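You operate a simulated robot arm through the tools that you are given. There is no shell and no other tool. Be economical: measure what you need, move in short steps, check, and stop when the job is done.

Carry out the task below with a simulated robot arm. There is one attempt and no reset: what you move stays moved.

JOB
Tighten the three valve caps in numbered order, at the job card's torque.
Fine: put the driver back in its holster.
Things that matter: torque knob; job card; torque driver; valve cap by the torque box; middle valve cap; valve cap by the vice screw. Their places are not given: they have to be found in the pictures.

The check looks at the end state, three seconds after you hand in, the way a careful person would. Anything else that was tipped, shoved, dropped, spilled or broken makes it a failure. A push-on lid holds only when it is set on centred and level and pressed home; a screw cap is set on level and turned clockwise until tight.

ROBOT AND FRAMES
A 5-joint arm with a two-finger parallel gripper, fixed in place. Base frame: the origin is at the foot of the arm, x ahead of it, y to its left, z up; the work surface is at about z = 0. Units: m, degrees, N and s.
With the tool pointing down near the work surface it reaches from about 0.26 to 0.6 m from the base axis. Its first joint turns from -66.0 to 66.0 degrees. The tool tilts only in the upright plane through the base axis and itself; it spins freely about its own axis. Payload 1.57 kg.
The TCP is the grasp point between the finger pads, 0.03 m short of the fingertips. In the tool frame z runs along the fingers and y along their closing line. The gripper opens to 0.08 m. The fingers are 0.017 m wide and 0.012 m thick; the gripper's body (0.04 by 0.082 m) begins 0.08 m behind the TCP.
Orientation is told as [roll, pitch, yaw] about the base's x, y, z axes, in that order, counted from this pose: with the fingers straight down and closing along the base's y, the tool's x points along the base's -x, its y along +y and its z along -z.

CONTROLS
- The arm moves only by the tool play_rows. Its argument "increments" is a list of rows, each a list of 6 numbers: the shift along the tool's x, y, z in m, then the turn, a rotation vector about the tool's x, y, z in degrees. In form: [[tx, ty, tz, ax, ay, az], ...]. A call has 1 to 8 rows; each row shifts and turns the commanded pose from where the row before left it, along the tool's axes as they then stand. "jaw" is the finger opening in m, from 0 to 0.08, set as the call begins (left out, the last holds). A row lasts 0.2 s, in which the tool goes at most 0.05 m and 8.6 degrees; a call with a longer step from one row to the next is refused whole, and so is a gripper value outside its range. Where a pose cannot be reached the arm comes as near as it can. A force on the tool above 50 N (or 10 N above the force at the start of the call, whichever is more), or a blocked arm, ends the call early, and 0.2 s more pass. Each finger travels about 0.153 m/s and halts on what it meets, pressing with about 42 N; the grip force reading is that of the motor and also rises with nothing between the fingers. The clock runs only during rows and for 0.2 s after the last one: add rows that do not move to give the fingers time. The reply holds the time, the measured pose of the TCP, the force on the tool along the base axes, the opening and the grip force, in the units named above and with some noise, and new pictures: "show" is both (left out), scene, wrist or none.
- Cameras (640 x 400 px; columns grow to the right, rows downward): "scene" is fixed at [0.0472, 0.3907, 0.5449]; the picture's right is [-0.75, -0.67, 0.00], its down [-0.32, 0.36, -0.88] and it looks along [0.58, -0.65, -0.48] (base axes); focal length 214 px, centre (320, 200). "wrist" rides on the gripper at [-0.032, 0, -0.078] in the tool frame; the picture's right is [0.00, -1.00, 0.00], its down [0.97, 0.00, -0.24] and it looks along [0.24, 0.00, 0.97] (tool axes); focal length 218 px, centre (320, 200).
- pixel_to_xyz(camera, pixels): for up to 12 pixels [column, row] of the newest picture of that camera ("zoom" is the newest enlarged one), the place [x, y, z] in the base frame of the surface seen there, good to about 0.002 m, but the place of the scene camera against the robot may be out by one fixed shift of up to 0.018 m in any direction. It takes no simulated time.
- close_up(camera, box): a new picture of the part [left, top, right, bottom] of that camera's present view, enlarged. It takes no simulated time.
- job_done(): hands the job in; it is judged then, once.

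Go step by step. Measure first, check grasps and placings, and put right what went wrong. The budget is 80 turns and 120 pictures, counting those below and the enlarged ones. Unless the task says otherwise, let go and move clear before handing in, and close with one line.

The tools are called after "Request:" as name(argument=value, ...) on one line, values as JSON. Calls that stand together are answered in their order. play_rows: Moves the arm, as the interface text tells. Its arguments: {"type":"object","properties":{"increments":{"type":"array"},"jaw":{"type":"number"},"show":{"type":"string","enum":["both","scene","wrist","none"]}},"required":["increments"]} The other tools are called the same way: pixel_to_xyz (camera, pixels) gives the place of the surface under pixels of a picture; close_up (camera, box) takes an enlarged picture of a part of a camera's view; job_done () hands the job in.

At the start:

```text
t: 0.0
tool_pos: [0.2795, -0.0033, 0.498]
ee_rot: [0.1, 0.0, 0.0]
ft_force: [0.4, 0.3, -0.6]
grip_width: 0.0799
grip_force: 0.1
```

scene: 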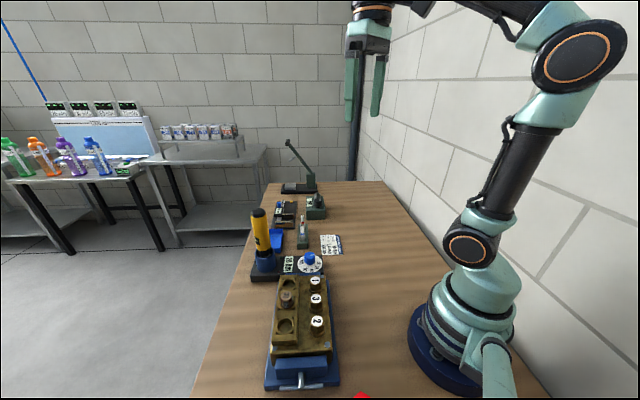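
wrist: 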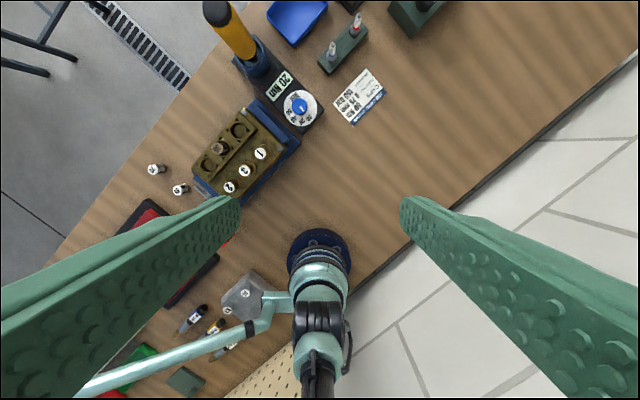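

The wrist picture shows the driver in its holster (about 230,30), the dial (300,105), the job card (360,97) and the caps 1, 3, 2 (260,153 / 244,171 / 229,187). I'll enlarge these.

Request:
close_up(camera="wrist", box=[320, 55, 400, 135])

Request:
close_up(camera="wrist", box=[180, 0, 340, 210])

Request:
close_up(camera="scene", box=[230, 190, 360, 400])

Request:
pixel_to_xyz(camera="wrist", pixels=[[260, 153], [244, 171], [229, 187], [300, 105], [360, 97], [218, 10], [245, 50], [262, 70], [310, 95], [280, 85], [220, 148], [150, 169]])

```text
5.00 times, centred on (360, 95) of wrist
```

zoom: 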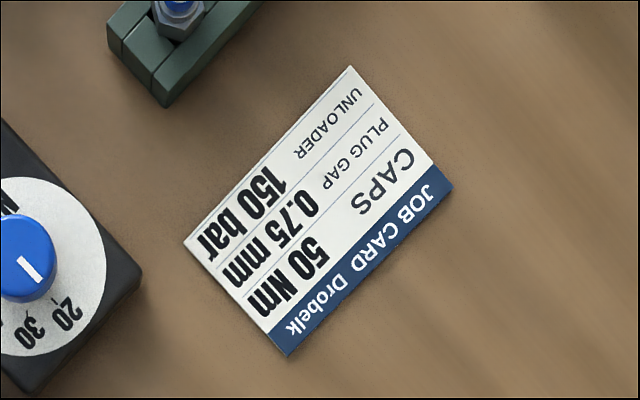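

```text
1.90 times, centred on (260, 105) of wrist
```

zoom: 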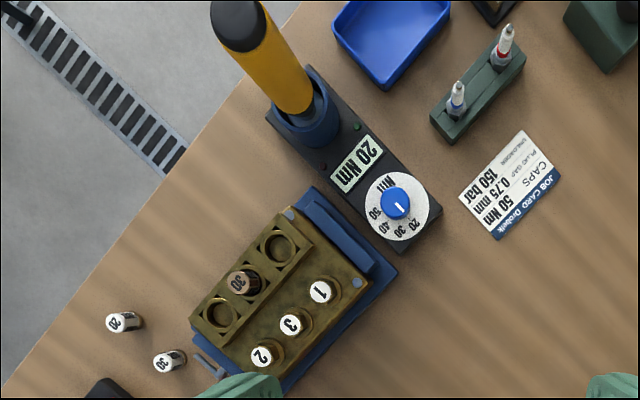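

```text
1.90 times, centred on (295, 295) of scene
```

zoom: 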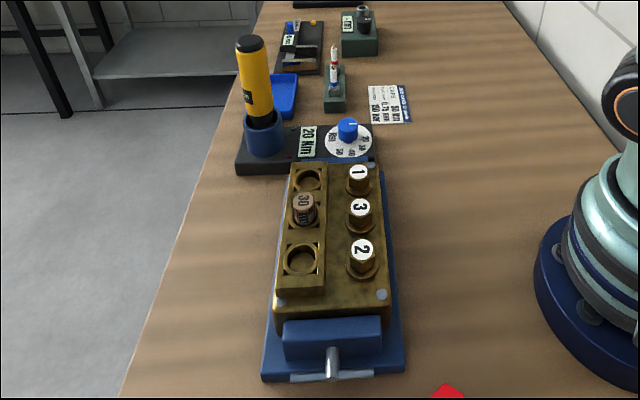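

```text
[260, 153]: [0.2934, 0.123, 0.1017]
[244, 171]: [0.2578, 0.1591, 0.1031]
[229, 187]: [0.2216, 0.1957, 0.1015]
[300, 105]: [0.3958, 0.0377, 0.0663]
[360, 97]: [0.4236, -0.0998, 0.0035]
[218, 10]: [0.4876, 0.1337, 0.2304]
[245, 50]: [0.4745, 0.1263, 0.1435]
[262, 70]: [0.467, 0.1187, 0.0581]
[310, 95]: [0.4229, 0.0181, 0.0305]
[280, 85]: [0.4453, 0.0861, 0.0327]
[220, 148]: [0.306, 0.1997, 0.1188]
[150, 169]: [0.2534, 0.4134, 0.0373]
```

The job card says caps 50 Nm; the box's display reads 20 Nm. I'll move above the knob (0.396,0.038) for a closer look at the dial and the driver.

Request:
play_rows(increments=[[-0.0194, 0.0068, 0.035, 0, 0, 0], [-0.0194, 0.0068, 0.035, 0, 0, 0], [-0.0194, 0.0068, 0.035, 0, 0, 0], [-0.0194, 0.0068, 0.035, 0, 0, 0], [-0.0194, 0.0068, 0.035, 0, 0, 0], [-0.0194, 0.0068, 0.035, 0, 0, 0], [0, 0, 0, 0, 0, 0]])

Request:
close_up(camera="scene", box=[270, 235, 350, 285])

```text
t: 1.6
tool_pos: [0.3945, 0.0362, 0.2848]
ee_rot: [0.0, 0.0, 0.1]
ft_force: [0.1, -0.5, -0.7]
grip_width: 0.0799
grip_force: 0.1
```

scene: 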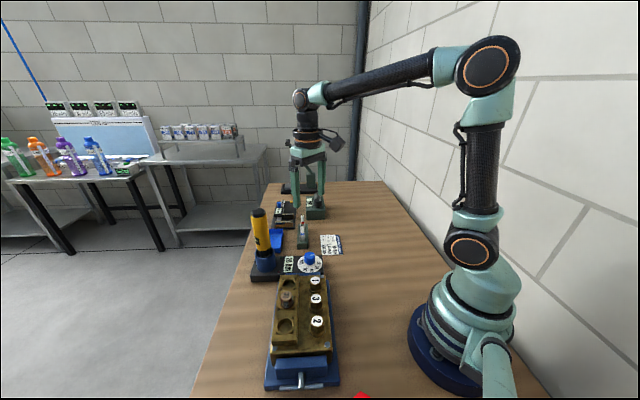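
wrist: 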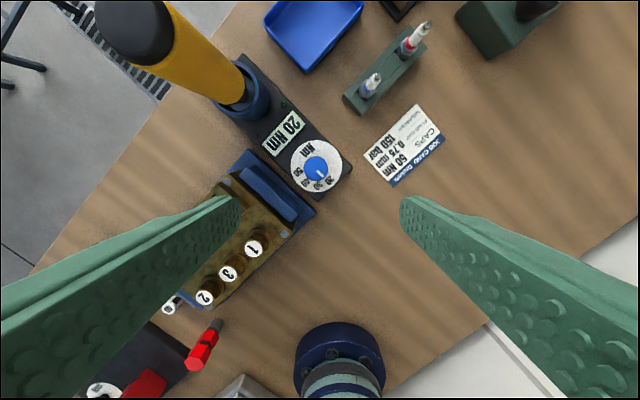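

```text
8.00 times, centred on (310, 260) of scene
```

zoom: 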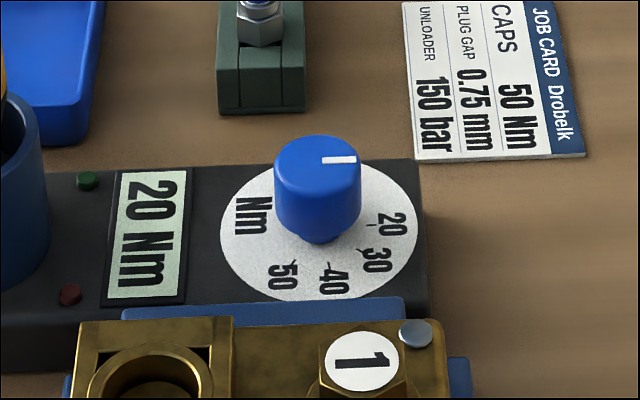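

The knob is at wrist (317,168), pointer toward 20. I'll enlarge the dial and measure it and the driver.

Request:
close_up(camera="wrist", box=[277, 141, 357, 191])

Request:
pixel_to_xyz(camera="wrist", pixels=[[317, 168], [310, 168], [324, 166], [130, 25], [160, 35], [180, 30], [240, 90], [200, 50], [258, 105], [253, 248], [230, 274], [205, 298]])

```text
8.00 times, centred on (317, 166) of wrist
```

zoom: 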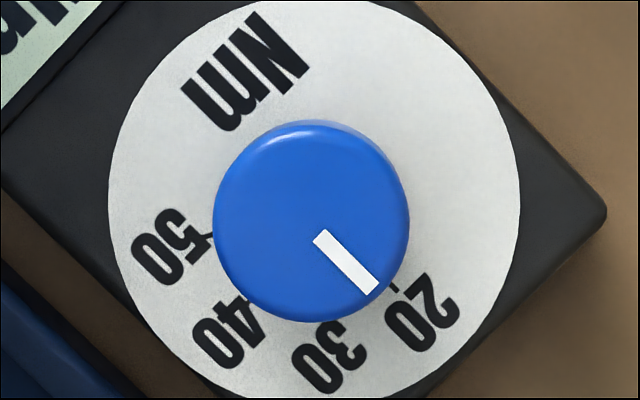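

```text
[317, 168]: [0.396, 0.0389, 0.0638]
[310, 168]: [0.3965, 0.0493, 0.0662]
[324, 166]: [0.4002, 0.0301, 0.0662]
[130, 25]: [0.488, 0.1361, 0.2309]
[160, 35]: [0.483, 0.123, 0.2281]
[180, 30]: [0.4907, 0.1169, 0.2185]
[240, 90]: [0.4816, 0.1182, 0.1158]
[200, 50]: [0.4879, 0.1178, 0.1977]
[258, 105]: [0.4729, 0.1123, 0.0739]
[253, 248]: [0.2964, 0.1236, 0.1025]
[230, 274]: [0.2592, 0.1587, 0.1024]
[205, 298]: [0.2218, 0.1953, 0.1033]
```

Dial spacing is 40° per 10 Nm, rising clockwise: from 20 to 50 is +120°. I'll descend over the knob centre (~0.3965,0.040) and check alignment.

Request:
play_rows(increments=[[-0.001, 0.002, 0.045, 0, 0, 0], [-0.001, 0.002, 0.045, 0, 0, 0], [0, 0, 0.04, 0, 0, 0], [0, 0, 0.025, 0, 0, 0], [0, 0, 0, 0, 0, 0]], jaw=0.06, show="wrist")

Request:
pixel_to_xyz(camera="wrist", pixels=[[320, 200], [320, 230], [320, 260], [300, 230], [340, 230]])

```text
t: 2.8
tool_pos: [0.3973, 0.0411, 0.1312]
ee_rot: [0.0, -0.1, 0.0]
ft_force: [0.7, 0.0, 1.2]
grip_width: 0.0599
grip_force: 0.0
```

wrist: 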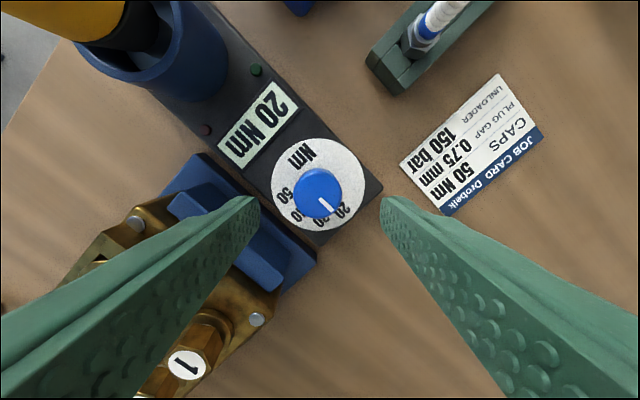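

```text
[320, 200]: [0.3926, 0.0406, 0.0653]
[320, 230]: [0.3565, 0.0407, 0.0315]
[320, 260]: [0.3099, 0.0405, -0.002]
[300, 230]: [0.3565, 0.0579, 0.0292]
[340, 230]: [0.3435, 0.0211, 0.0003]
```

The knob is centred at (319,193), directly below the TCP. I'll narrow the jaw to stay within the dial disc, descend to z≈0.067 and grip.

Request:
play_rows(increments=[[0, 0, 0.0, 0, 0, 0], [0, 0, 0.035, 0, 0, 0], [0, 0, 0.029, 0, 0, 0], [0, 0, 0, 0, 0, 0]], jaw=0.046, show="wrist")

Request:
play_rows(increments=[[0, 0, 0, 0, 0, 0], [0, 0, 0, 0, 0, 0], [0, 0, 0, 0, 0, 0]], jaw=0.02, show="wrist")

```text
t: 3.8
tool_pos: [0.3952, 0.0392, 0.0681]
ee_rot: [0.0, 0.0, 0.0]
ft_force: [-0.3, -1.0, -0.2]
grip_width: 0.046
grip_force: 0.0
```

wrist: 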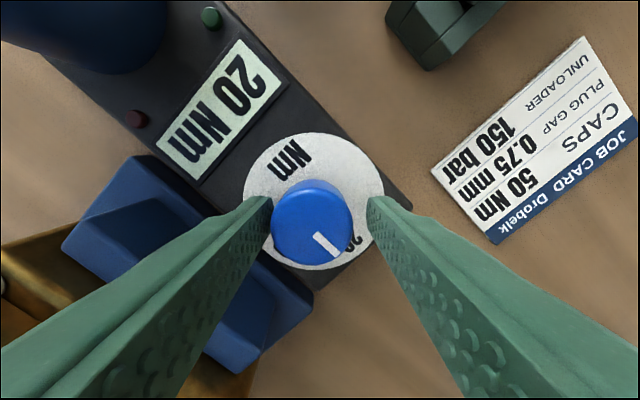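

```text
t: 4.6
tool_pos: [0.3963, 0.0387, 0.0695]
ee_rot: [0.1, 0.0, -0.1]
ft_force: [2.2, 23.1, -9.7]
grip_width: 0.0398
grip_force: 10.9
```

wrist: 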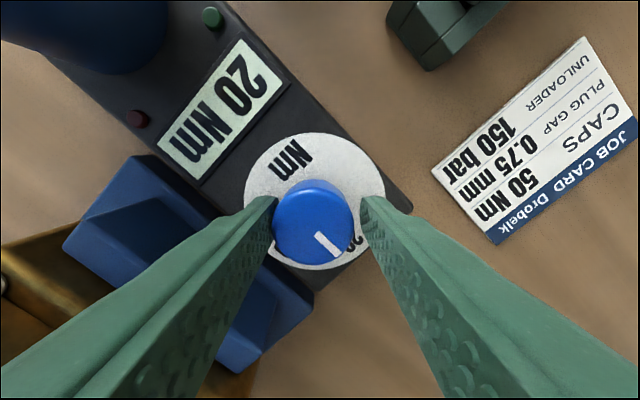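

Only the left finger touches: the knob (centre col 313) lies a few mm to +y of the TCP. I'll reopen, shift +0.004 in y and grip again.

Request:
play_rows(increments=[[0, 0, 0, 0, 0, 0], [0, 0.004, 0, 0, 0, 0], [0, 0, 0, 0, 0, 0]], jaw=0.046, show="none")

Request:
play_rows(increments=[[0, 0, 0, 0, 0, 0], [0, 0, 0, 0, 0, 0], [0, 0, 0, 0, 0, 0]], jaw=0.02, show="wrist")

```text
t: 5.4
tool_pos: [0.3969, 0.0435, 0.0662]
ee_rot: [0.0, 0.0, 0.0]
ft_force: [-0.4, -0.2, 0.4]
grip_width: 0.0462
grip_force: 0.0
```

```text
t: 6.2
tool_pos: [0.3969, 0.0422, 0.0678]
ee_rot: [-0.1, 0.0, -0.2]
ft_force: [2.9, -35.9, 2.4]
grip_width: 0.0337
grip_force: 41.3
```

wrist: 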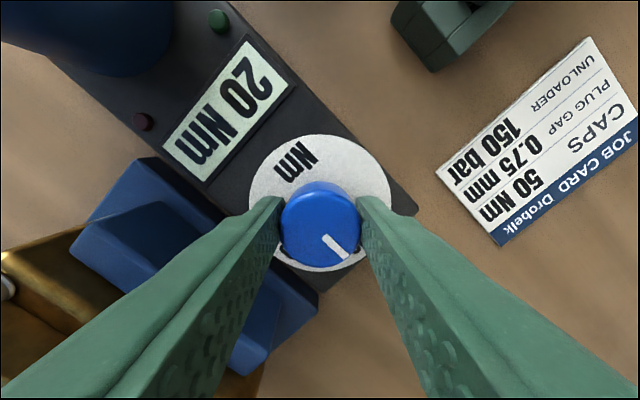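

Gripped at 0.0337 with −36 N sideways, so I'm about 1–2 mm too far +y. I'll ease −0.0015 and turn the first ~60°.

Request:
play_rows(increments=[[0, -0.0015, 0, 0, 0, 0], [0, 0, 0, 0, 0, 8.5], [0, 0, 0, 0, 0, 8.5], [0, 0, 0, 0, 0, 8.5], [0, 0, 0, 0, 0, 8.5], [0, 0, 0, 0, 0, 6]], show="wrist")

```text
t: 7.6
tool_pos: [0.3946, 0.0447, 0.0684]
ee_rot: [-0.3, 0.4, -40.1]
ft_force: [-9.5, -15.2, -6.1]
grip_width: 0.0354
grip_force: 8.3
```

wrist: 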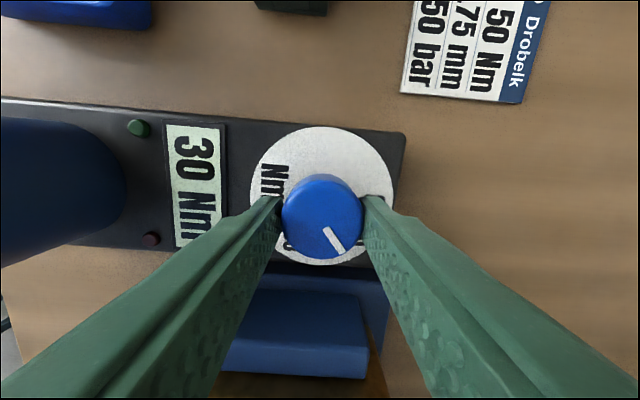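

The display now reads 30 Nm. Continue turning another ~40°.

Request:
play_rows(increments=[[0, 0, 0, 0, 0, 8.5], [0, 0, 0, 0, 0, 8.5], [0, 0, 0, 0, 0, 8.5], [0, 0, 0, 0, 0, 8.5], [0, 0, 0, 0, 0, 6], [0, 0, 0, 0, 0, 0]], jaw=0.015, show="wrist")

```text
t: 9.0
tool_pos: [0.3957, 0.0448, 0.0681]
ee_rot: [-0.4, 0.0, -80.1]
ft_force: [-22.2, -7.2, 7.9]
grip_width: 0.0333
grip_force: 40.9
```

wrist: 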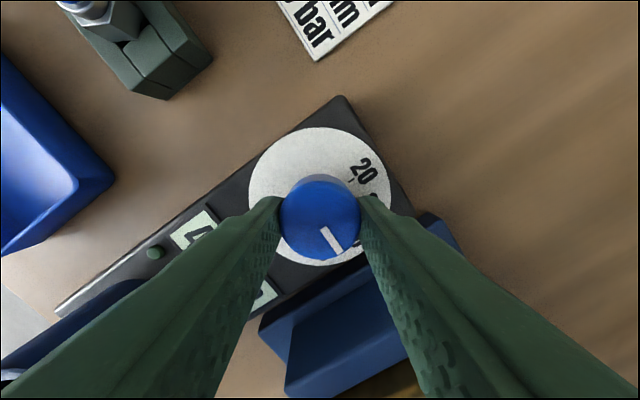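

The grip holds and the knob follows. Another 40°.

Request:
play_rows(increments=[[0, 0, 0, 0, 0, 8.5], [0, 0, 0, 0, 0, 8.5], [0, 0, 0, 0, 0, 8.5], [0, 0, 0, 0, 0, 8.5], [0, 0, 0, 0, 0, 6], [0, 0, 0, 0, 0, 0]], show="both")

Request:
close_up(camera="scene", box=[270, 235, 350, 285])

```text
t: 10.4
tool_pos: [0.3971, 0.0437, 0.0686]
ee_rot: [0.0, -0.1, -120.2]
ft_force: [-9.9, 6.2, -6.3]
grip_width: 0.0332
grip_force: 41.8
```

scene: 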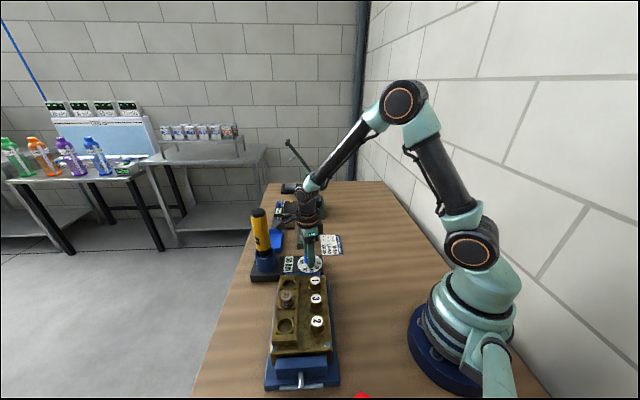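
wrist: 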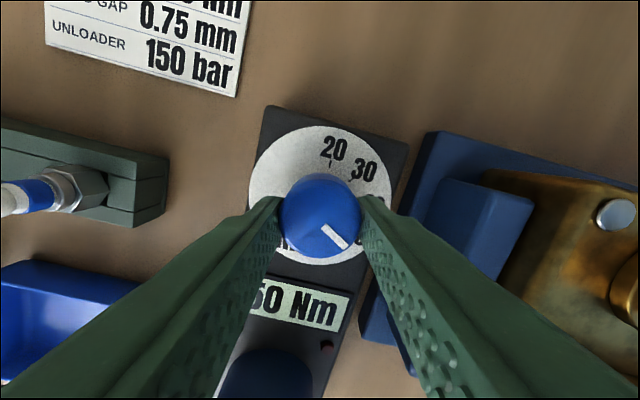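

```text
8.00 times, centred on (310, 260) of scene
```

zoom: 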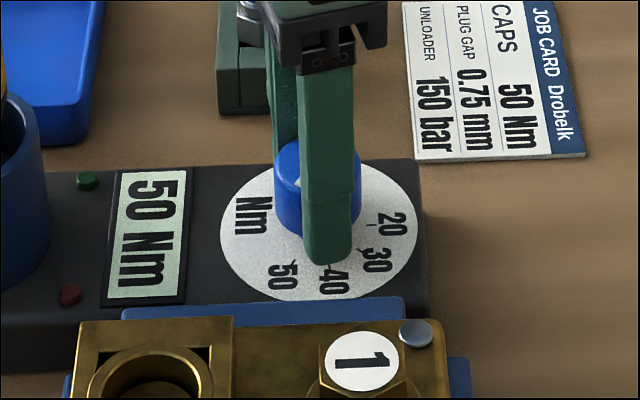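

The display reads 50 Nm. I'll release and rise straight up.

Request:
play_rows(increments=[[0, 0, 0, 0, 0, 0], [0, 0, 0, 0, 0, 0], [0, 0, -0.03, 0, 0, 0], [0, 0, -0.048, 0, 0, 0], [0, 0, -0.048, 0, 0, 0], [0, 0, -0.048, 0, 0, 0], [0, 0, -0.048, 0, 0, 0], [0, 0, -0.03, 0, 0, 0]], jaw=0.047, show="wrist")

Request:
close_up(camera="scene", box=[240, 200, 340, 290])

```text
t: 12.2
tool_pos: [0.3972, 0.0414, 0.3225]
ee_rot: [-0.1, 0.0, -120.0]
ft_force: [1.0, -0.3, -0.1]
grip_width: 0.047
grip_force: 0.1
```

wrist: 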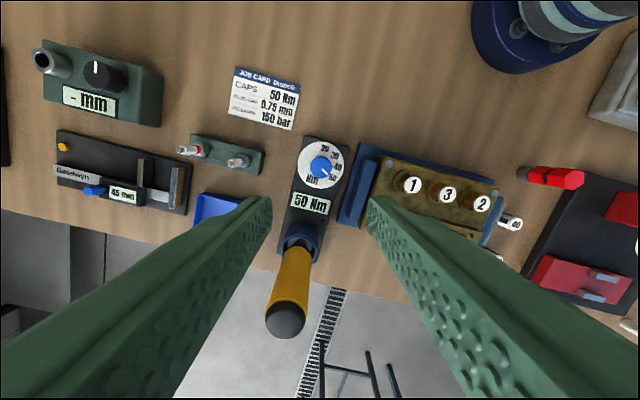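

```text
4.44 times, centred on (290, 245) of scene
```

zoom: 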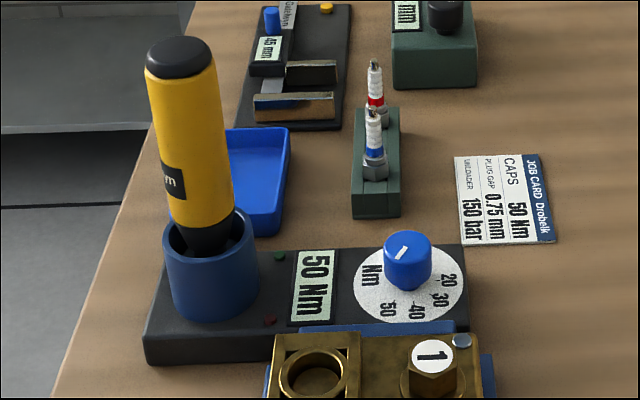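

50 Nm stays set. Now I'll measure the driver top (285,322) and its handle sides.

Request:
pixel_to_xyz(camera="wrist", pixels=[[285, 322], [270, 322], [300, 322], [285, 308], [285, 334], [290, 280], [277, 280], [305, 280], [297, 255], [300, 232], [283, 236], [317, 236]])

Request:
close_up(camera="wrist", box=[240, 210, 350, 345])

```text
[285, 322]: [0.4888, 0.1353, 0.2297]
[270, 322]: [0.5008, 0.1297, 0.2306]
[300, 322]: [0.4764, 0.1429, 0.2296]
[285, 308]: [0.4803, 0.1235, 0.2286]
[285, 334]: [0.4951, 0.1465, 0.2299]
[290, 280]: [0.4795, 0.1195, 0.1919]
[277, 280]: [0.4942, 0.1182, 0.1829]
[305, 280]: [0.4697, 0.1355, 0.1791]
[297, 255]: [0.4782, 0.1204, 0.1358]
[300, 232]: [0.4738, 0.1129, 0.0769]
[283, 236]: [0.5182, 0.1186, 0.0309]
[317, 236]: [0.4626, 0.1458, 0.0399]
```

```text
2.96 times, centred on (295, 278) of wrist
```

zoom: 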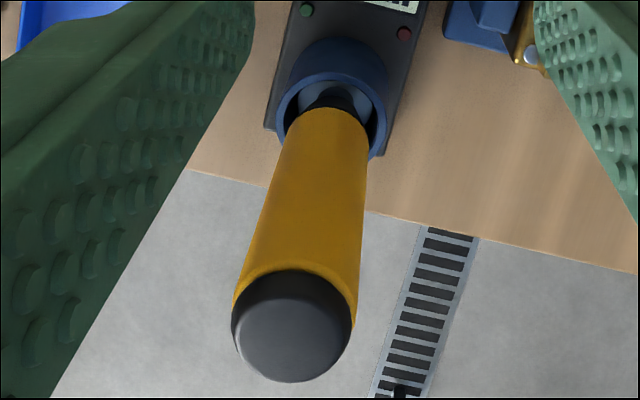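

The driver stands vertical at about (0.488,0.135), top 0.230, radius ~0.017. I'll move above it and spin back to yaw 0, which leaves clockwise range.

Request:
play_rows(increments=[[0.0422, 0.0107, 0, 0, 0, 0], [0.0422, 0.0107, 0, 0, 0, 0], [0.0422, 0.0107, 0, 0, 0, 0], [0, 0, 0, 0, 0, -8.57], [0, 0, 0, 0, 0, -8.57], [0, 0, 0, 0, 0, -8.57], [0, 0, 0, 0, 0, -8.57], [0, 0, 0, 0, 0, -8.57]], jaw=0.07, show="none")

Request:
play_rows(increments=[[0, 0, 0, 0, 0, -8.57], [0, 0, 0, 0, 0, -8.57], [0, 0, 0, 0, 0, -8.57], [0, 0, 0, 0, 0, -8.57], [0, 0, 0, 0, 0, -8.57], [0, 0, 0, 0, 0, -8.57], [0, 0, 0, 0, 0, -8.57], [0, 0, 0, 0, 0, -8.57]], show="none")

Request:
play_rows(increments=[[0, 0, 0, 0, 0, -8.57], [0, 0, 0, 0, 0, 0], [0, 0, 0, 0, 0, 0]], show="wrist")

Request:
pixel_to_xyz(camera="wrist", pixels=[[320, 200], [320, 180], [320, 220], [300, 200], [340, 200]])

```text
t: 14.0
tool_pos: [0.489, 0.1375, 0.32]
ee_rot: [0.0, -0.1, -77.0]
ft_force: [-0.4, -0.3, 0.9]
grip_width: 0.0699
grip_force: 0.1
```

```text
t: 15.8
tool_pos: [0.4893, 0.1378, 0.321]
ee_rot: [0.1, 0.0, -8.6]
ft_force: [0.2, -0.6, -0.7]
grip_width: 0.0701
grip_force: 0.1
```

```text
t: 16.6
tool_pos: [0.4883, 0.1375, 0.3207]
ee_rot: [0.0, -0.1, 0.0]
ft_force: [-0.6, 0.3, -0.5]
grip_width: 0.0699
grip_force: 0.0
```

wrist: 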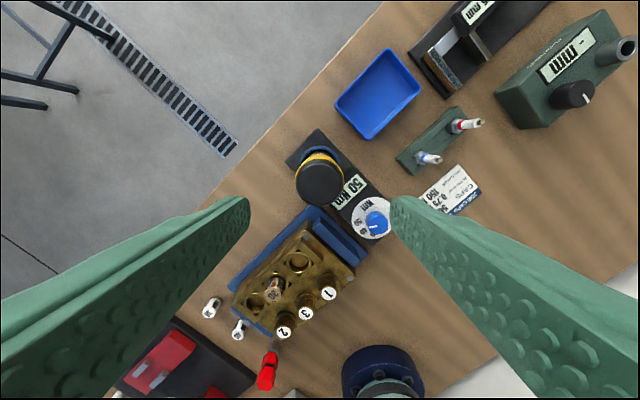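

```text
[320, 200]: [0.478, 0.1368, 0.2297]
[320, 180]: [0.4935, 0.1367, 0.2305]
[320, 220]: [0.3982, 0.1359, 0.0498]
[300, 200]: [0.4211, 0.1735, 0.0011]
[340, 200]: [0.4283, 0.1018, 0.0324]
```

The handle top is centred near (321,182). I'll enlarge for exact centring.

Request:
close_up(camera="wrist", box=[280, 140, 360, 220])

Request:
pixel_to_xyz(camera="wrist", pixels=[[320, 162], [320, 168], [320, 196], [320, 204], [301, 182], [341, 182], [321, 182], [330, 182], [310, 182]])

```text
5.00 times, centred on (320, 180) of wrist
```

zoom: 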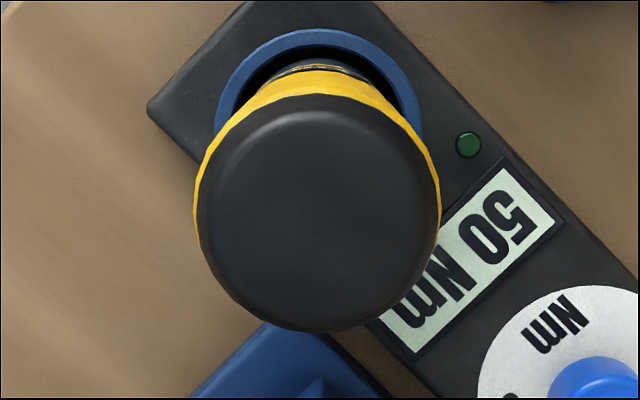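

```text
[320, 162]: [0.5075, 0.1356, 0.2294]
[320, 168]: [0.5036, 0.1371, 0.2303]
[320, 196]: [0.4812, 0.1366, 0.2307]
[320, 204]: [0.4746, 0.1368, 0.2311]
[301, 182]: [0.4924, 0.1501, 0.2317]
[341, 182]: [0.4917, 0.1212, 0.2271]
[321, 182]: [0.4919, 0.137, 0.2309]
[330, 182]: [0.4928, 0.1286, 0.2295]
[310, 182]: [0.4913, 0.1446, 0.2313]
```

Centre measured at ~(0.492,0.137). I'll shift 4 mm ahead, descend to z≈0.19 and check before gripping.

Request:
play_rows(increments=[[-0.004, 0, 0.03, 0, 0, 0], [0, 0, 0.04, 0, 0, 0], [0, 0, 0.04, 0, 0, 0], [0, 0, 0.02, 0, 0, 0], [0, 0, 0, 0, 0, 0]], show="wrist")

```text
t: 17.8
tool_pos: [0.4927, 0.1374, 0.1898]
ee_rot: [-0.1, 0.0, 0.0]
ft_force: [0.2, 0.0, -0.4]
grip_width: 0.0701
grip_force: 0.0
```

wrist: 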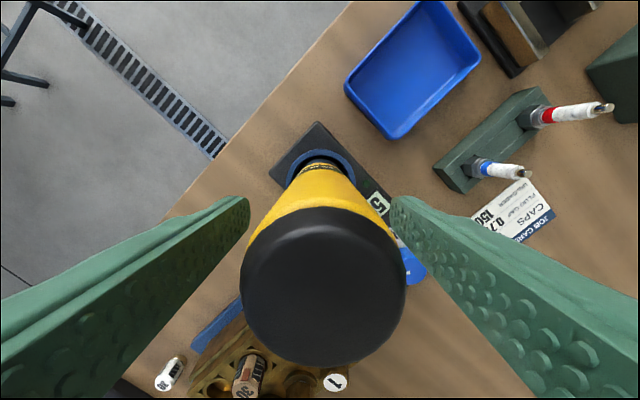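

The handle (centre col 322) lies well between the fingers. I'll grip.

Request:
play_rows(increments=[[0, 0, 0, 0, 0, 0], [0, 0, 0, 0, 0, 0], [0, 0, 0, 0, 0, 0], [0, 0, 0, 0, 0, 0]], jaw=0.02, show="none")

Request:
pixel_to_xyz(camera="wrist", pixels=[[322, 215], [322, 250], [322, 290], [322, 330], [322, 355], [250, 290], [395, 290]])

```text
t: 18.8
tool_pos: [0.4924, 0.1388, 0.19]
ee_rot: [0.0, 0.0, 0.0]
ft_force: [0.6, 0.3, -0.7]
grip_width: 0.0414
grip_force: 42.3
```

```text
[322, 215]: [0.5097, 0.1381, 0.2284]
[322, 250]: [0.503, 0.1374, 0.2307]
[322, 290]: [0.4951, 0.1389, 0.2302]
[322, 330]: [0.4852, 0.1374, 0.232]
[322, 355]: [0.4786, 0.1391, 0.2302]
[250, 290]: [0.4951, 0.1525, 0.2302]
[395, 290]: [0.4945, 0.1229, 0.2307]
```

Gripped at 0.0414 with balanced force. I'll lift straight up 0.16.

Request:
play_rows(increments=[[0, 0, -0.02, 0, 0, 0], [0, 0, -0.03, 0, 0, 0], [0, 0, -0.03, 0, 0, 0], [0, 0, -0.04, 0, 0, 0], [0, 0, -0.04, 0, 0, 0], [0, 0, 0, 0, 0, 0]], show="both")

Request:
close_up(camera="scene", box=[200, 130, 360, 290])

```text
t: 20.2
tool_pos: [0.4916, 0.1383, 0.3487]
ee_rot: [-0.1, 0.1, 0.0]
ft_force: [-0.1, 1.3, -4.3]
grip_width: 0.0416
grip_force: 41.6
```

scene: 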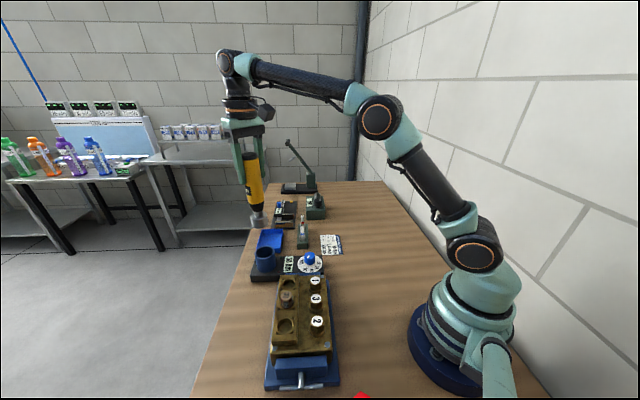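
wrist: 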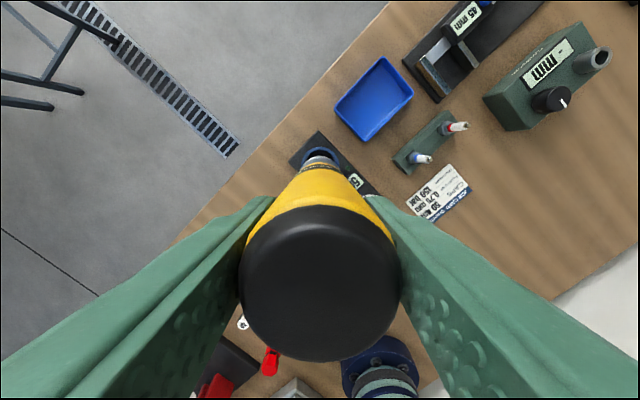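

```text
2.50 times, centred on (280, 210) of scene
```

zoom: 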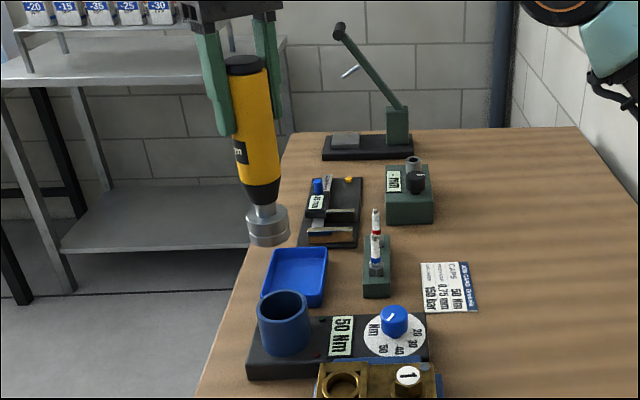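

The driver is out, with a socket at its lower end (scene ~255,222). I'll measure its bottom edge and top, and the caps in the same camera to cancel the shift.

Request:
pixel_to_xyz(camera="scene", pixels=[[254, 156], [258, 190], [256, 206], [258, 215], [259, 225], [251, 223], [264, 222], [314, 281], [316, 299], [316, 322], [310, 256], [265, 248]])

Request:
close_up(camera="scene", box=[230, 140, 290, 240])

Request:
close_up(camera="scene", box=[260, 265, 350, 345])

```text
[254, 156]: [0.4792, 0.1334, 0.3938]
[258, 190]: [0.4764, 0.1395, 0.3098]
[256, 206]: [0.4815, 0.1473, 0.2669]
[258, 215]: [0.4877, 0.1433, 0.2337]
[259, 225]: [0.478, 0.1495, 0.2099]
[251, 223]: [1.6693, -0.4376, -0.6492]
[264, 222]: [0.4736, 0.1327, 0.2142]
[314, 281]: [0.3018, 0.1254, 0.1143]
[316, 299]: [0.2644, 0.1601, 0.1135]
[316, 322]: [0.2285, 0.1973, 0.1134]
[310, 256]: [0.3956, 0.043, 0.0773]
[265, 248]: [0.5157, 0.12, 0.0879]
```

```text
4.00 times, centred on (260, 190) of scene
```

zoom: 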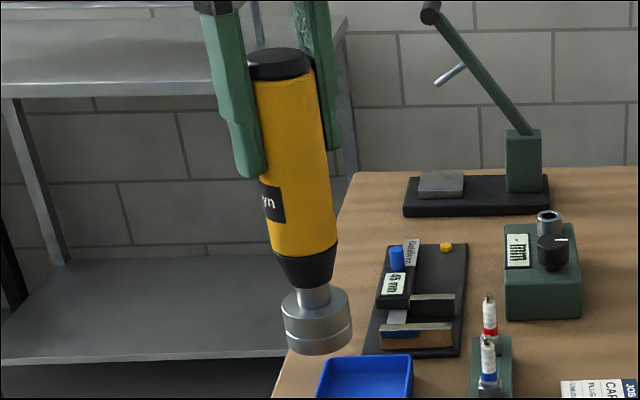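

```text
5.00 times, centred on (305, 305) of scene
```

zoom: 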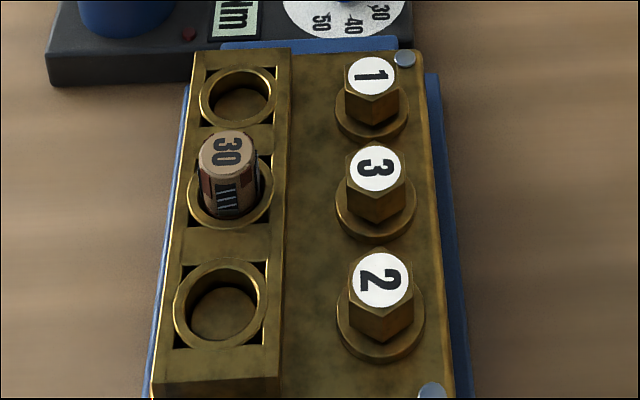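

The socket bottom sits ~0.154 below the TCP (z≈0.195 now), and cap tops are at ~0.1025. I'll carry the driver over cap 1 at (0.295,0.123), staying high.

Request:
play_rows(increments=[[0.0397, -0.003, 0, 0, 0, 0], [0.0397, -0.003, 0, 0, 0, 0], [0.0397, -0.003, 0, 0, 0, 0], [0.0397, -0.003, 0, 0, 0, 0], [0.0397, -0.003, 0, 0, 0, 0], [0, 0, 0.03, 0, 0, 0], [0, 0, 0.03, 0, 0, 0], [0, 0, 0, 0, 0, 0]], show="both")

Request:
close_up(camera="scene", box=[260, 220, 360, 340])

```text
t: 22.0
tool_pos: [0.2954, 0.1222, 0.2903]
ee_rot: [0.0, 0.0, 0.1]
ft_force: [-0.5, -0.2, -4.5]
grip_width: 0.0416
grip_force: 42.2
```

scene: 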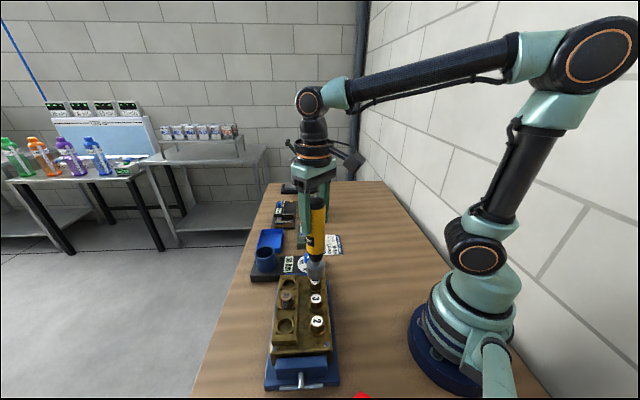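
wrist: 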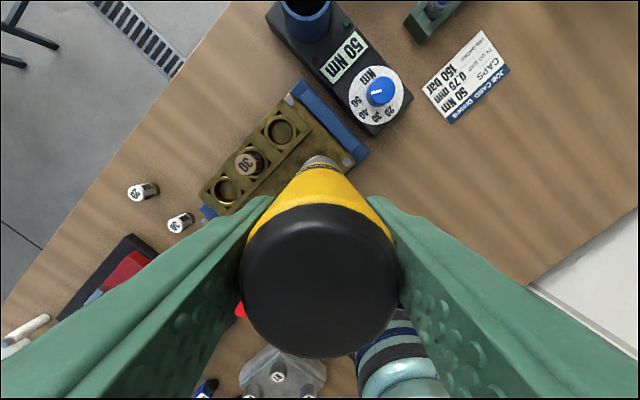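

```text
3.33 times, centred on (310, 280) of scene
```

zoom: 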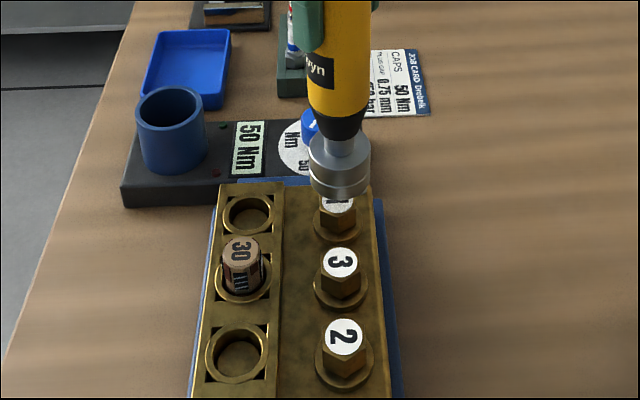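

The socket hangs right above cap 1. I'll enlarge tightly to measure the lateral offset between socket and hex.

Request:
close_up(camera="scene", box=[295, 250, 335, 295])

Request:
pixel_to_xyz(camera="scene", pixels=[[316, 275], [316, 277], [308, 273], [324, 273], [316, 268], [315, 282], [316, 299], [316, 322]])

```text
8.89 times, centred on (315, 272) of scene
```

zoom: 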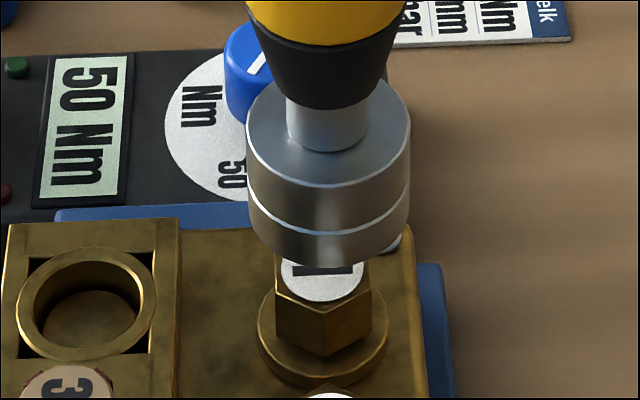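

```text
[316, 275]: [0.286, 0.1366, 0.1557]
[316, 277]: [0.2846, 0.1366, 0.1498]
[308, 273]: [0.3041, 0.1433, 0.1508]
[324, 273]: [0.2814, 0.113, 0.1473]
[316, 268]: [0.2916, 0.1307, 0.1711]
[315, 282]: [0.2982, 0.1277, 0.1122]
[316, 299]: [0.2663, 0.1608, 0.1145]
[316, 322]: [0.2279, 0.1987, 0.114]
```

The socket is ~1.4 mm to the right of the hex in the picture. I'll correct +1 mm in x and y, then lower gently toward the cap.

Request:
play_rows(increments=[[-0.001, 0.001, 0.012, 0, 0, 0], [0, 0, 0.012, 0, 0, 0], [0, 0, 0.006, 0, 0, 0], [0, 0, 0.004, 0, 0, 0], [0, 0, 0.003, 0, 0, 0], [0, 0, 0, 0, 0, 0]], show="scene")

Request:
close_up(camera="scene", box=[295, 255, 335, 300])

```text
t: 23.4
tool_pos: [0.2961, 0.1236, 0.2529]
ee_rot: [0.1, -0.1, 0.0]
ft_force: [0.0, 0.3, -5.2]
grip_width: 0.0412
grip_force: 41.8
```

scene: 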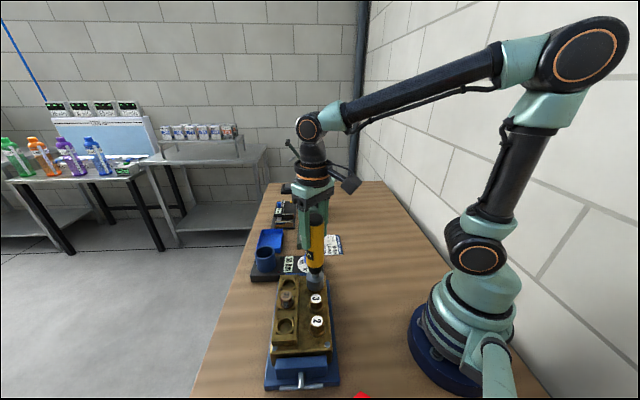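

```text
8.89 times, centred on (315, 278) of scene
```

zoom: 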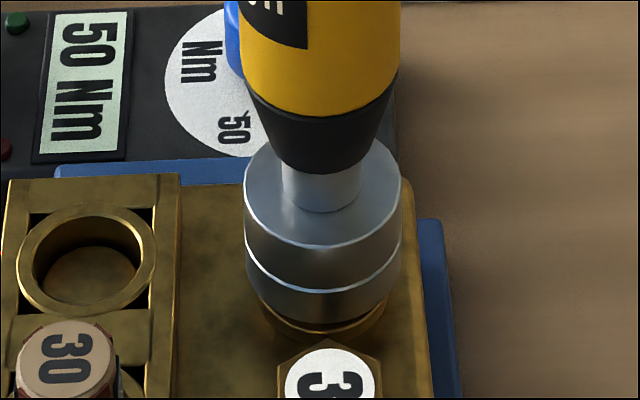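

The socket is sliding over the hex with no contact force. Continue down in 2 mm steps until it seats.

Request:
play_rows(increments=[[0, 0, 0.003, 0, 0, 0], [0, 0, 0.002, 0, 0, 0], [0, 0, 0.002, 0, 0, 0], [0, 0, 0.002, 0, 0, 0], [0, 0, 0, 0, 0, 0]], show="none")

Request:
close_up(camera="scene", box=[295, 255, 335, 300])

```text
t: 24.6
tool_pos: [0.2971, 0.1248, 0.2472]
ee_rot: [0.2, -0.4, -0.1]
ft_force: [-0.5, -4.6, 40.6]
grip_width: 0.0415
grip_force: 42.3
```

```text
8.89 times, centred on (315, 278) of scene
```

zoom: 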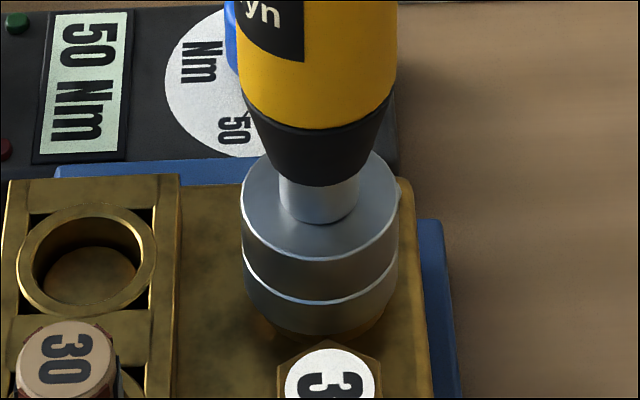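

Seated at 41 N push; the flange is now covered. I'll ease off 1 mm and turn clockwise, watching the readings and the box lamps (green at zoom 15,25).

Request:
play_rows(increments=[[0, 0, -0.001, 0, 0, 0], [0, 0, 0, 0, 0, 8.5], [0, 0, 0, 0, 0, 8.5], [0, 0, 0, 0, 0, 8.5], [0, 0, 0, 0, 0, 0]], show="scene")

Request:
close_up(camera="scene", box=[280, 240, 350, 310])

```text
t: 25.8
tool_pos: [0.2944, 0.1241, 0.2458]
ee_rot: [0.1, -0.1, -25.6]
ft_force: [3.2, 5.4, 16.1]
grip_width: 0.0413
grip_force: 42.2
```

scene: 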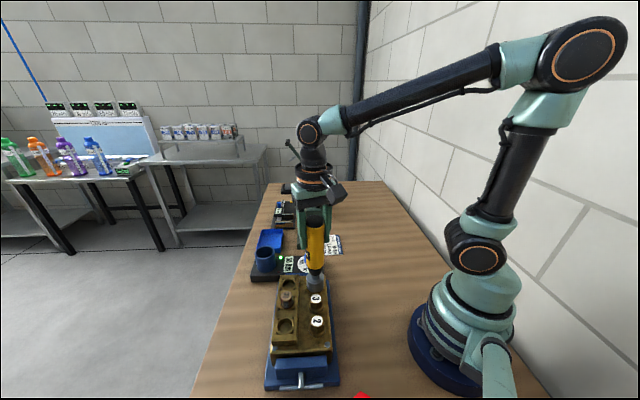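

```text
5.71 times, centred on (315, 275) of scene
```

zoom: 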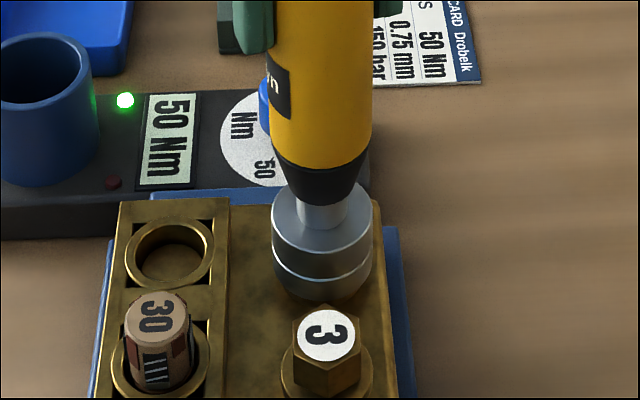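

The green lamp lit after ~25° clockwise, so the set torque was reached. I'll lift straight up and check cap 1.

Request:
play_rows(increments=[[0, 0, -0.01, 0, 0, 0], [0, 0, -0.02, 0, 0, 0], [0, 0, -0.03, 0, 0, 0], [0, 0, -0.02, 0, 0, 0], [0, 0, 0, 0, 0, 0]], show="scene")

Request:
close_up(camera="scene", box=[260, 220, 350, 340])

```text
t: 27.0
tool_pos: [0.2951, 0.1232, 0.3247]
ee_rot: [0.0, 0.0, -25.5]
ft_force: [0.5, -0.2, -4.6]
grip_width: 0.0413
grip_force: 42.1
```

scene: 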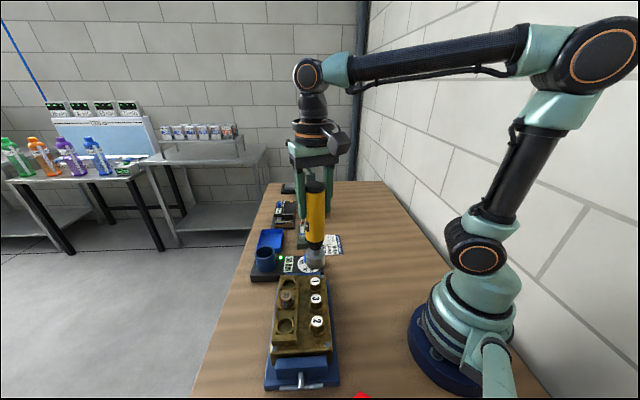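

```text
3.33 times, centred on (305, 280) of scene
```

zoom: 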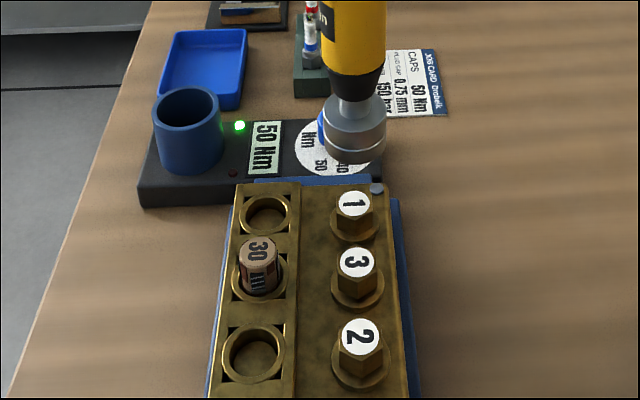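

Green stays lit and cap 1 has turned. Next is cap 2 (by the vice screw): spin back 25.5° and shift by (−0.0733,+0.0722).

Request:
play_rows(increments=[[0, 0, 0, 0, 0, -8.5], [0, 0, 0, 0, 0, -8.5], [0, 0, 0, 0, 0, -8.5], [0.0245, 0.0241, 0, 0, 0, 0], [0.0245, 0.0241, 0, 0, 0, 0], [0.0243, 0.024, 0, 0, 0, 0], [0, 0, 0.035, 0, 0, 0], [0, 0, 0, 0, 0, 0]], show="scene")

Request:
close_up(camera="scene", box=[295, 290, 335, 335])

Request:
pixel_to_xyz(camera="scene", pixels=[[318, 308], [318, 311], [318, 314], [316, 322], [316, 324]])

```text
t: 28.8
tool_pos: [0.222, 0.195, 0.2899]
ee_rot: [-0.1, 0.0, -0.1]
ft_force: [0.3, 0.0, -4.9]
grip_width: 0.0415
grip_force: 42.4
```

scene: 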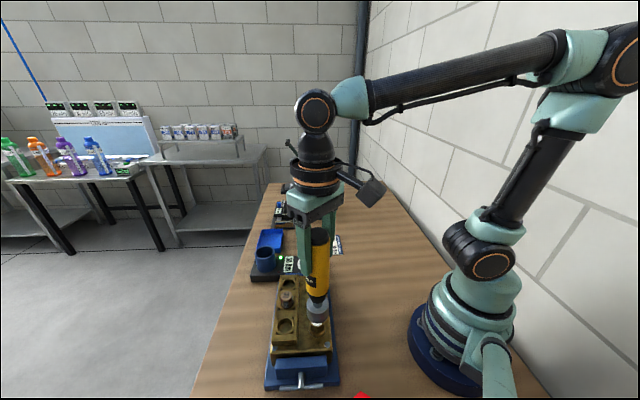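

```text
8.89 times, centred on (315, 312) of scene
```

zoom: 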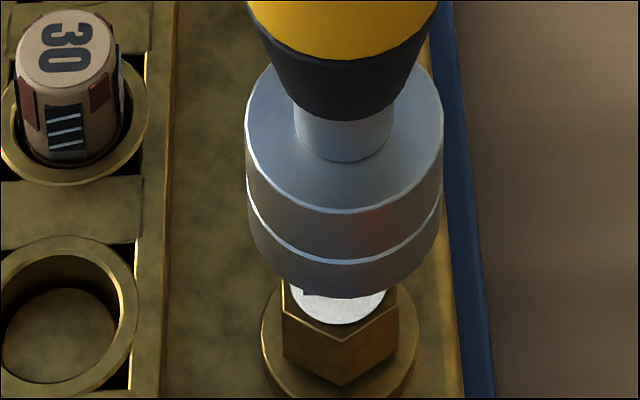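

```text
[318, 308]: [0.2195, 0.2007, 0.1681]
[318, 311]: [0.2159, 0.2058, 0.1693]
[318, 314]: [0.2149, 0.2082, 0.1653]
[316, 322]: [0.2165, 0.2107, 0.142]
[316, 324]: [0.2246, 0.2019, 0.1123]
```

Offset is ~1 mm to the right; I'll correct +0.7 mm in x and y and lower to just short of contact.

Request:
play_rows(increments=[[-0.0007, 0.0007, 0.012, 0, 0, 0], [0, 0, 0.012, 0, 0, 0], [0, 0, 0.006, 0, 0, 0], [0, 0, 0.005, 0, 0, 0], [0, 0, 0.003, 0, 0, 0], [0, 0, 0.003, 0, 0, 0], [0, 0, 0, 0, 0, 0]], show="none")

Request:
close_up(camera="scene", box=[280, 255, 350, 350])

```text
t: 30.4
tool_pos: [0.2234, 0.1965, 0.2503]
ee_rot: [0.0, -0.1, 0.0]
ft_force: [-1.1, -0.5, -4.8]
grip_width: 0.0413
grip_force: 42.5
```

```text
4.21 times, centred on (315, 302) of scene
```

zoom: 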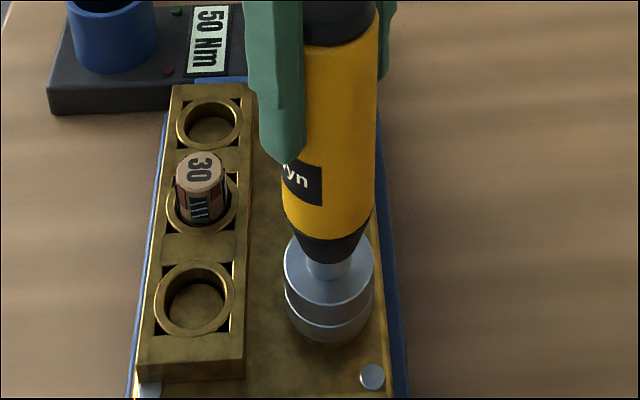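

Green has gone out, so the lamp will tell again. Lower the last millimetres until light contact, then turn.

Request:
play_rows(increments=[[0, 0, 0.002, 0, 0, 0], [0, 0, 0.002, 0, 0, 0], [0, 0, 0.0005, 0, 0, 0], [0, 0, 0, 0, 0, 0]], show="none")

```text
t: 31.4
tool_pos: [0.2239, 0.1975, 0.2455]
ee_rot: [0.2, -0.3, -0.1]
ft_force: [1.2, -10.0, 40.3]
grip_width: 0.0416
grip_force: 42.0
```

Seated at the same height with 40 N. Ease 1 mm and turn clockwise 25.5°.

Request:
play_rows(increments=[[0, 0, -0.001, 0, 0, 0], [0, 0, 0, 0, 0, 8.5], [0, 0, 0, 0, 0, 8.5], [0, 0, 0, 0, 0, 8.5], [0, 0, 0, 0, 0, 0]], show="none")

Request:
close_up(camera="scene", box=[260, 240, 350, 350])

```text
t: 32.6
tool_pos: [0.222, 0.1975, 0.2468]
ee_rot: [0.1, 0.0, -25.6]
ft_force: [2.2, 3.3, 11.9]
grip_width: 0.0414
grip_force: 42.1
```

```text
3.64 times, centred on (305, 295) of scene
```

zoom: 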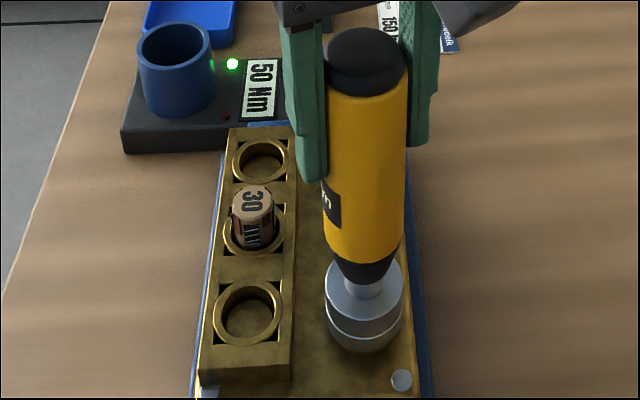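

Green again: cap 2 is done. Lift, spin back and move to cap 3 in the middle.

Request:
play_rows(increments=[[0, 0, -0.01, 0, 0, 0], [0, 0, -0.025, 0, 0, 0], [0, 0, -0.025, 0, 0, 0], [0, 0, 0, 0, 0, -8.5], [0, 0, 0, 0, 0, -8.5], [0, 0, 0, 0, 0, -8.5], [-0.0365, -0.0362, 0, 0, 0, 0], [0, 0, 0, 0, 0, 0]], show="none")

```text
refused: row 7 steps farther than a row can; nothing moved
```

Request:
play_rows(increments=[[0, 0, -0.01, 0, 0, 0], [0, 0, -0.025, 0, 0, 0], [0, 0, -0.025, 0, 0, 0], [0, 0, 0, 0, 0, -8.5], [0, 0, 0, 0, 0, -8.5], [0, 0, 0, 0, 0, -8.5], [-0.0183, -0.0181, 0, 0, 0, 0], [-0.0182, -0.0181, 0, 0, 0, 0]], show="none")

Request:
play_rows(increments=[[0, 0, 0.015, 0, 0, 0], [0, 0, 0, 0, 0, 0]], show="none")

Request:
close_up(camera="scene", box=[295, 270, 335, 315])

```text
t: 34.4
tool_pos: [0.2597, 0.1602, 0.307]
ee_rot: [0.0, 0.0, 0.1]
ft_force: [-0.7, -0.5, -3.9]
grip_width: 0.0413
grip_force: 41.8
```

```text
t: 35.0
tool_pos: [0.2592, 0.1614, 0.2909]
ee_rot: [0.0, 0.0, 0.0]
ft_force: [-0.3, 0.8, -5.0]
grip_width: 0.041
grip_force: 41.9
```

```text
8.89 times, centred on (315, 292) of scene
```

zoom: 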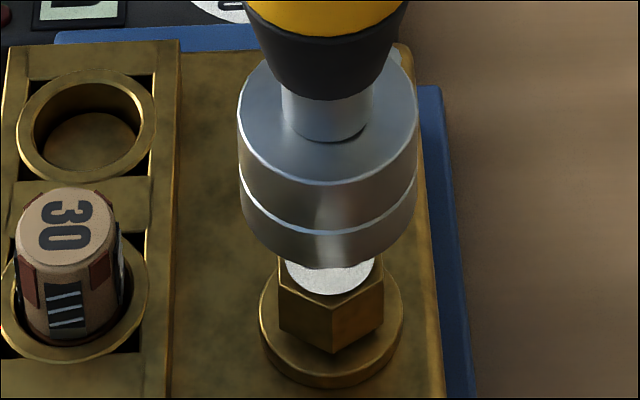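

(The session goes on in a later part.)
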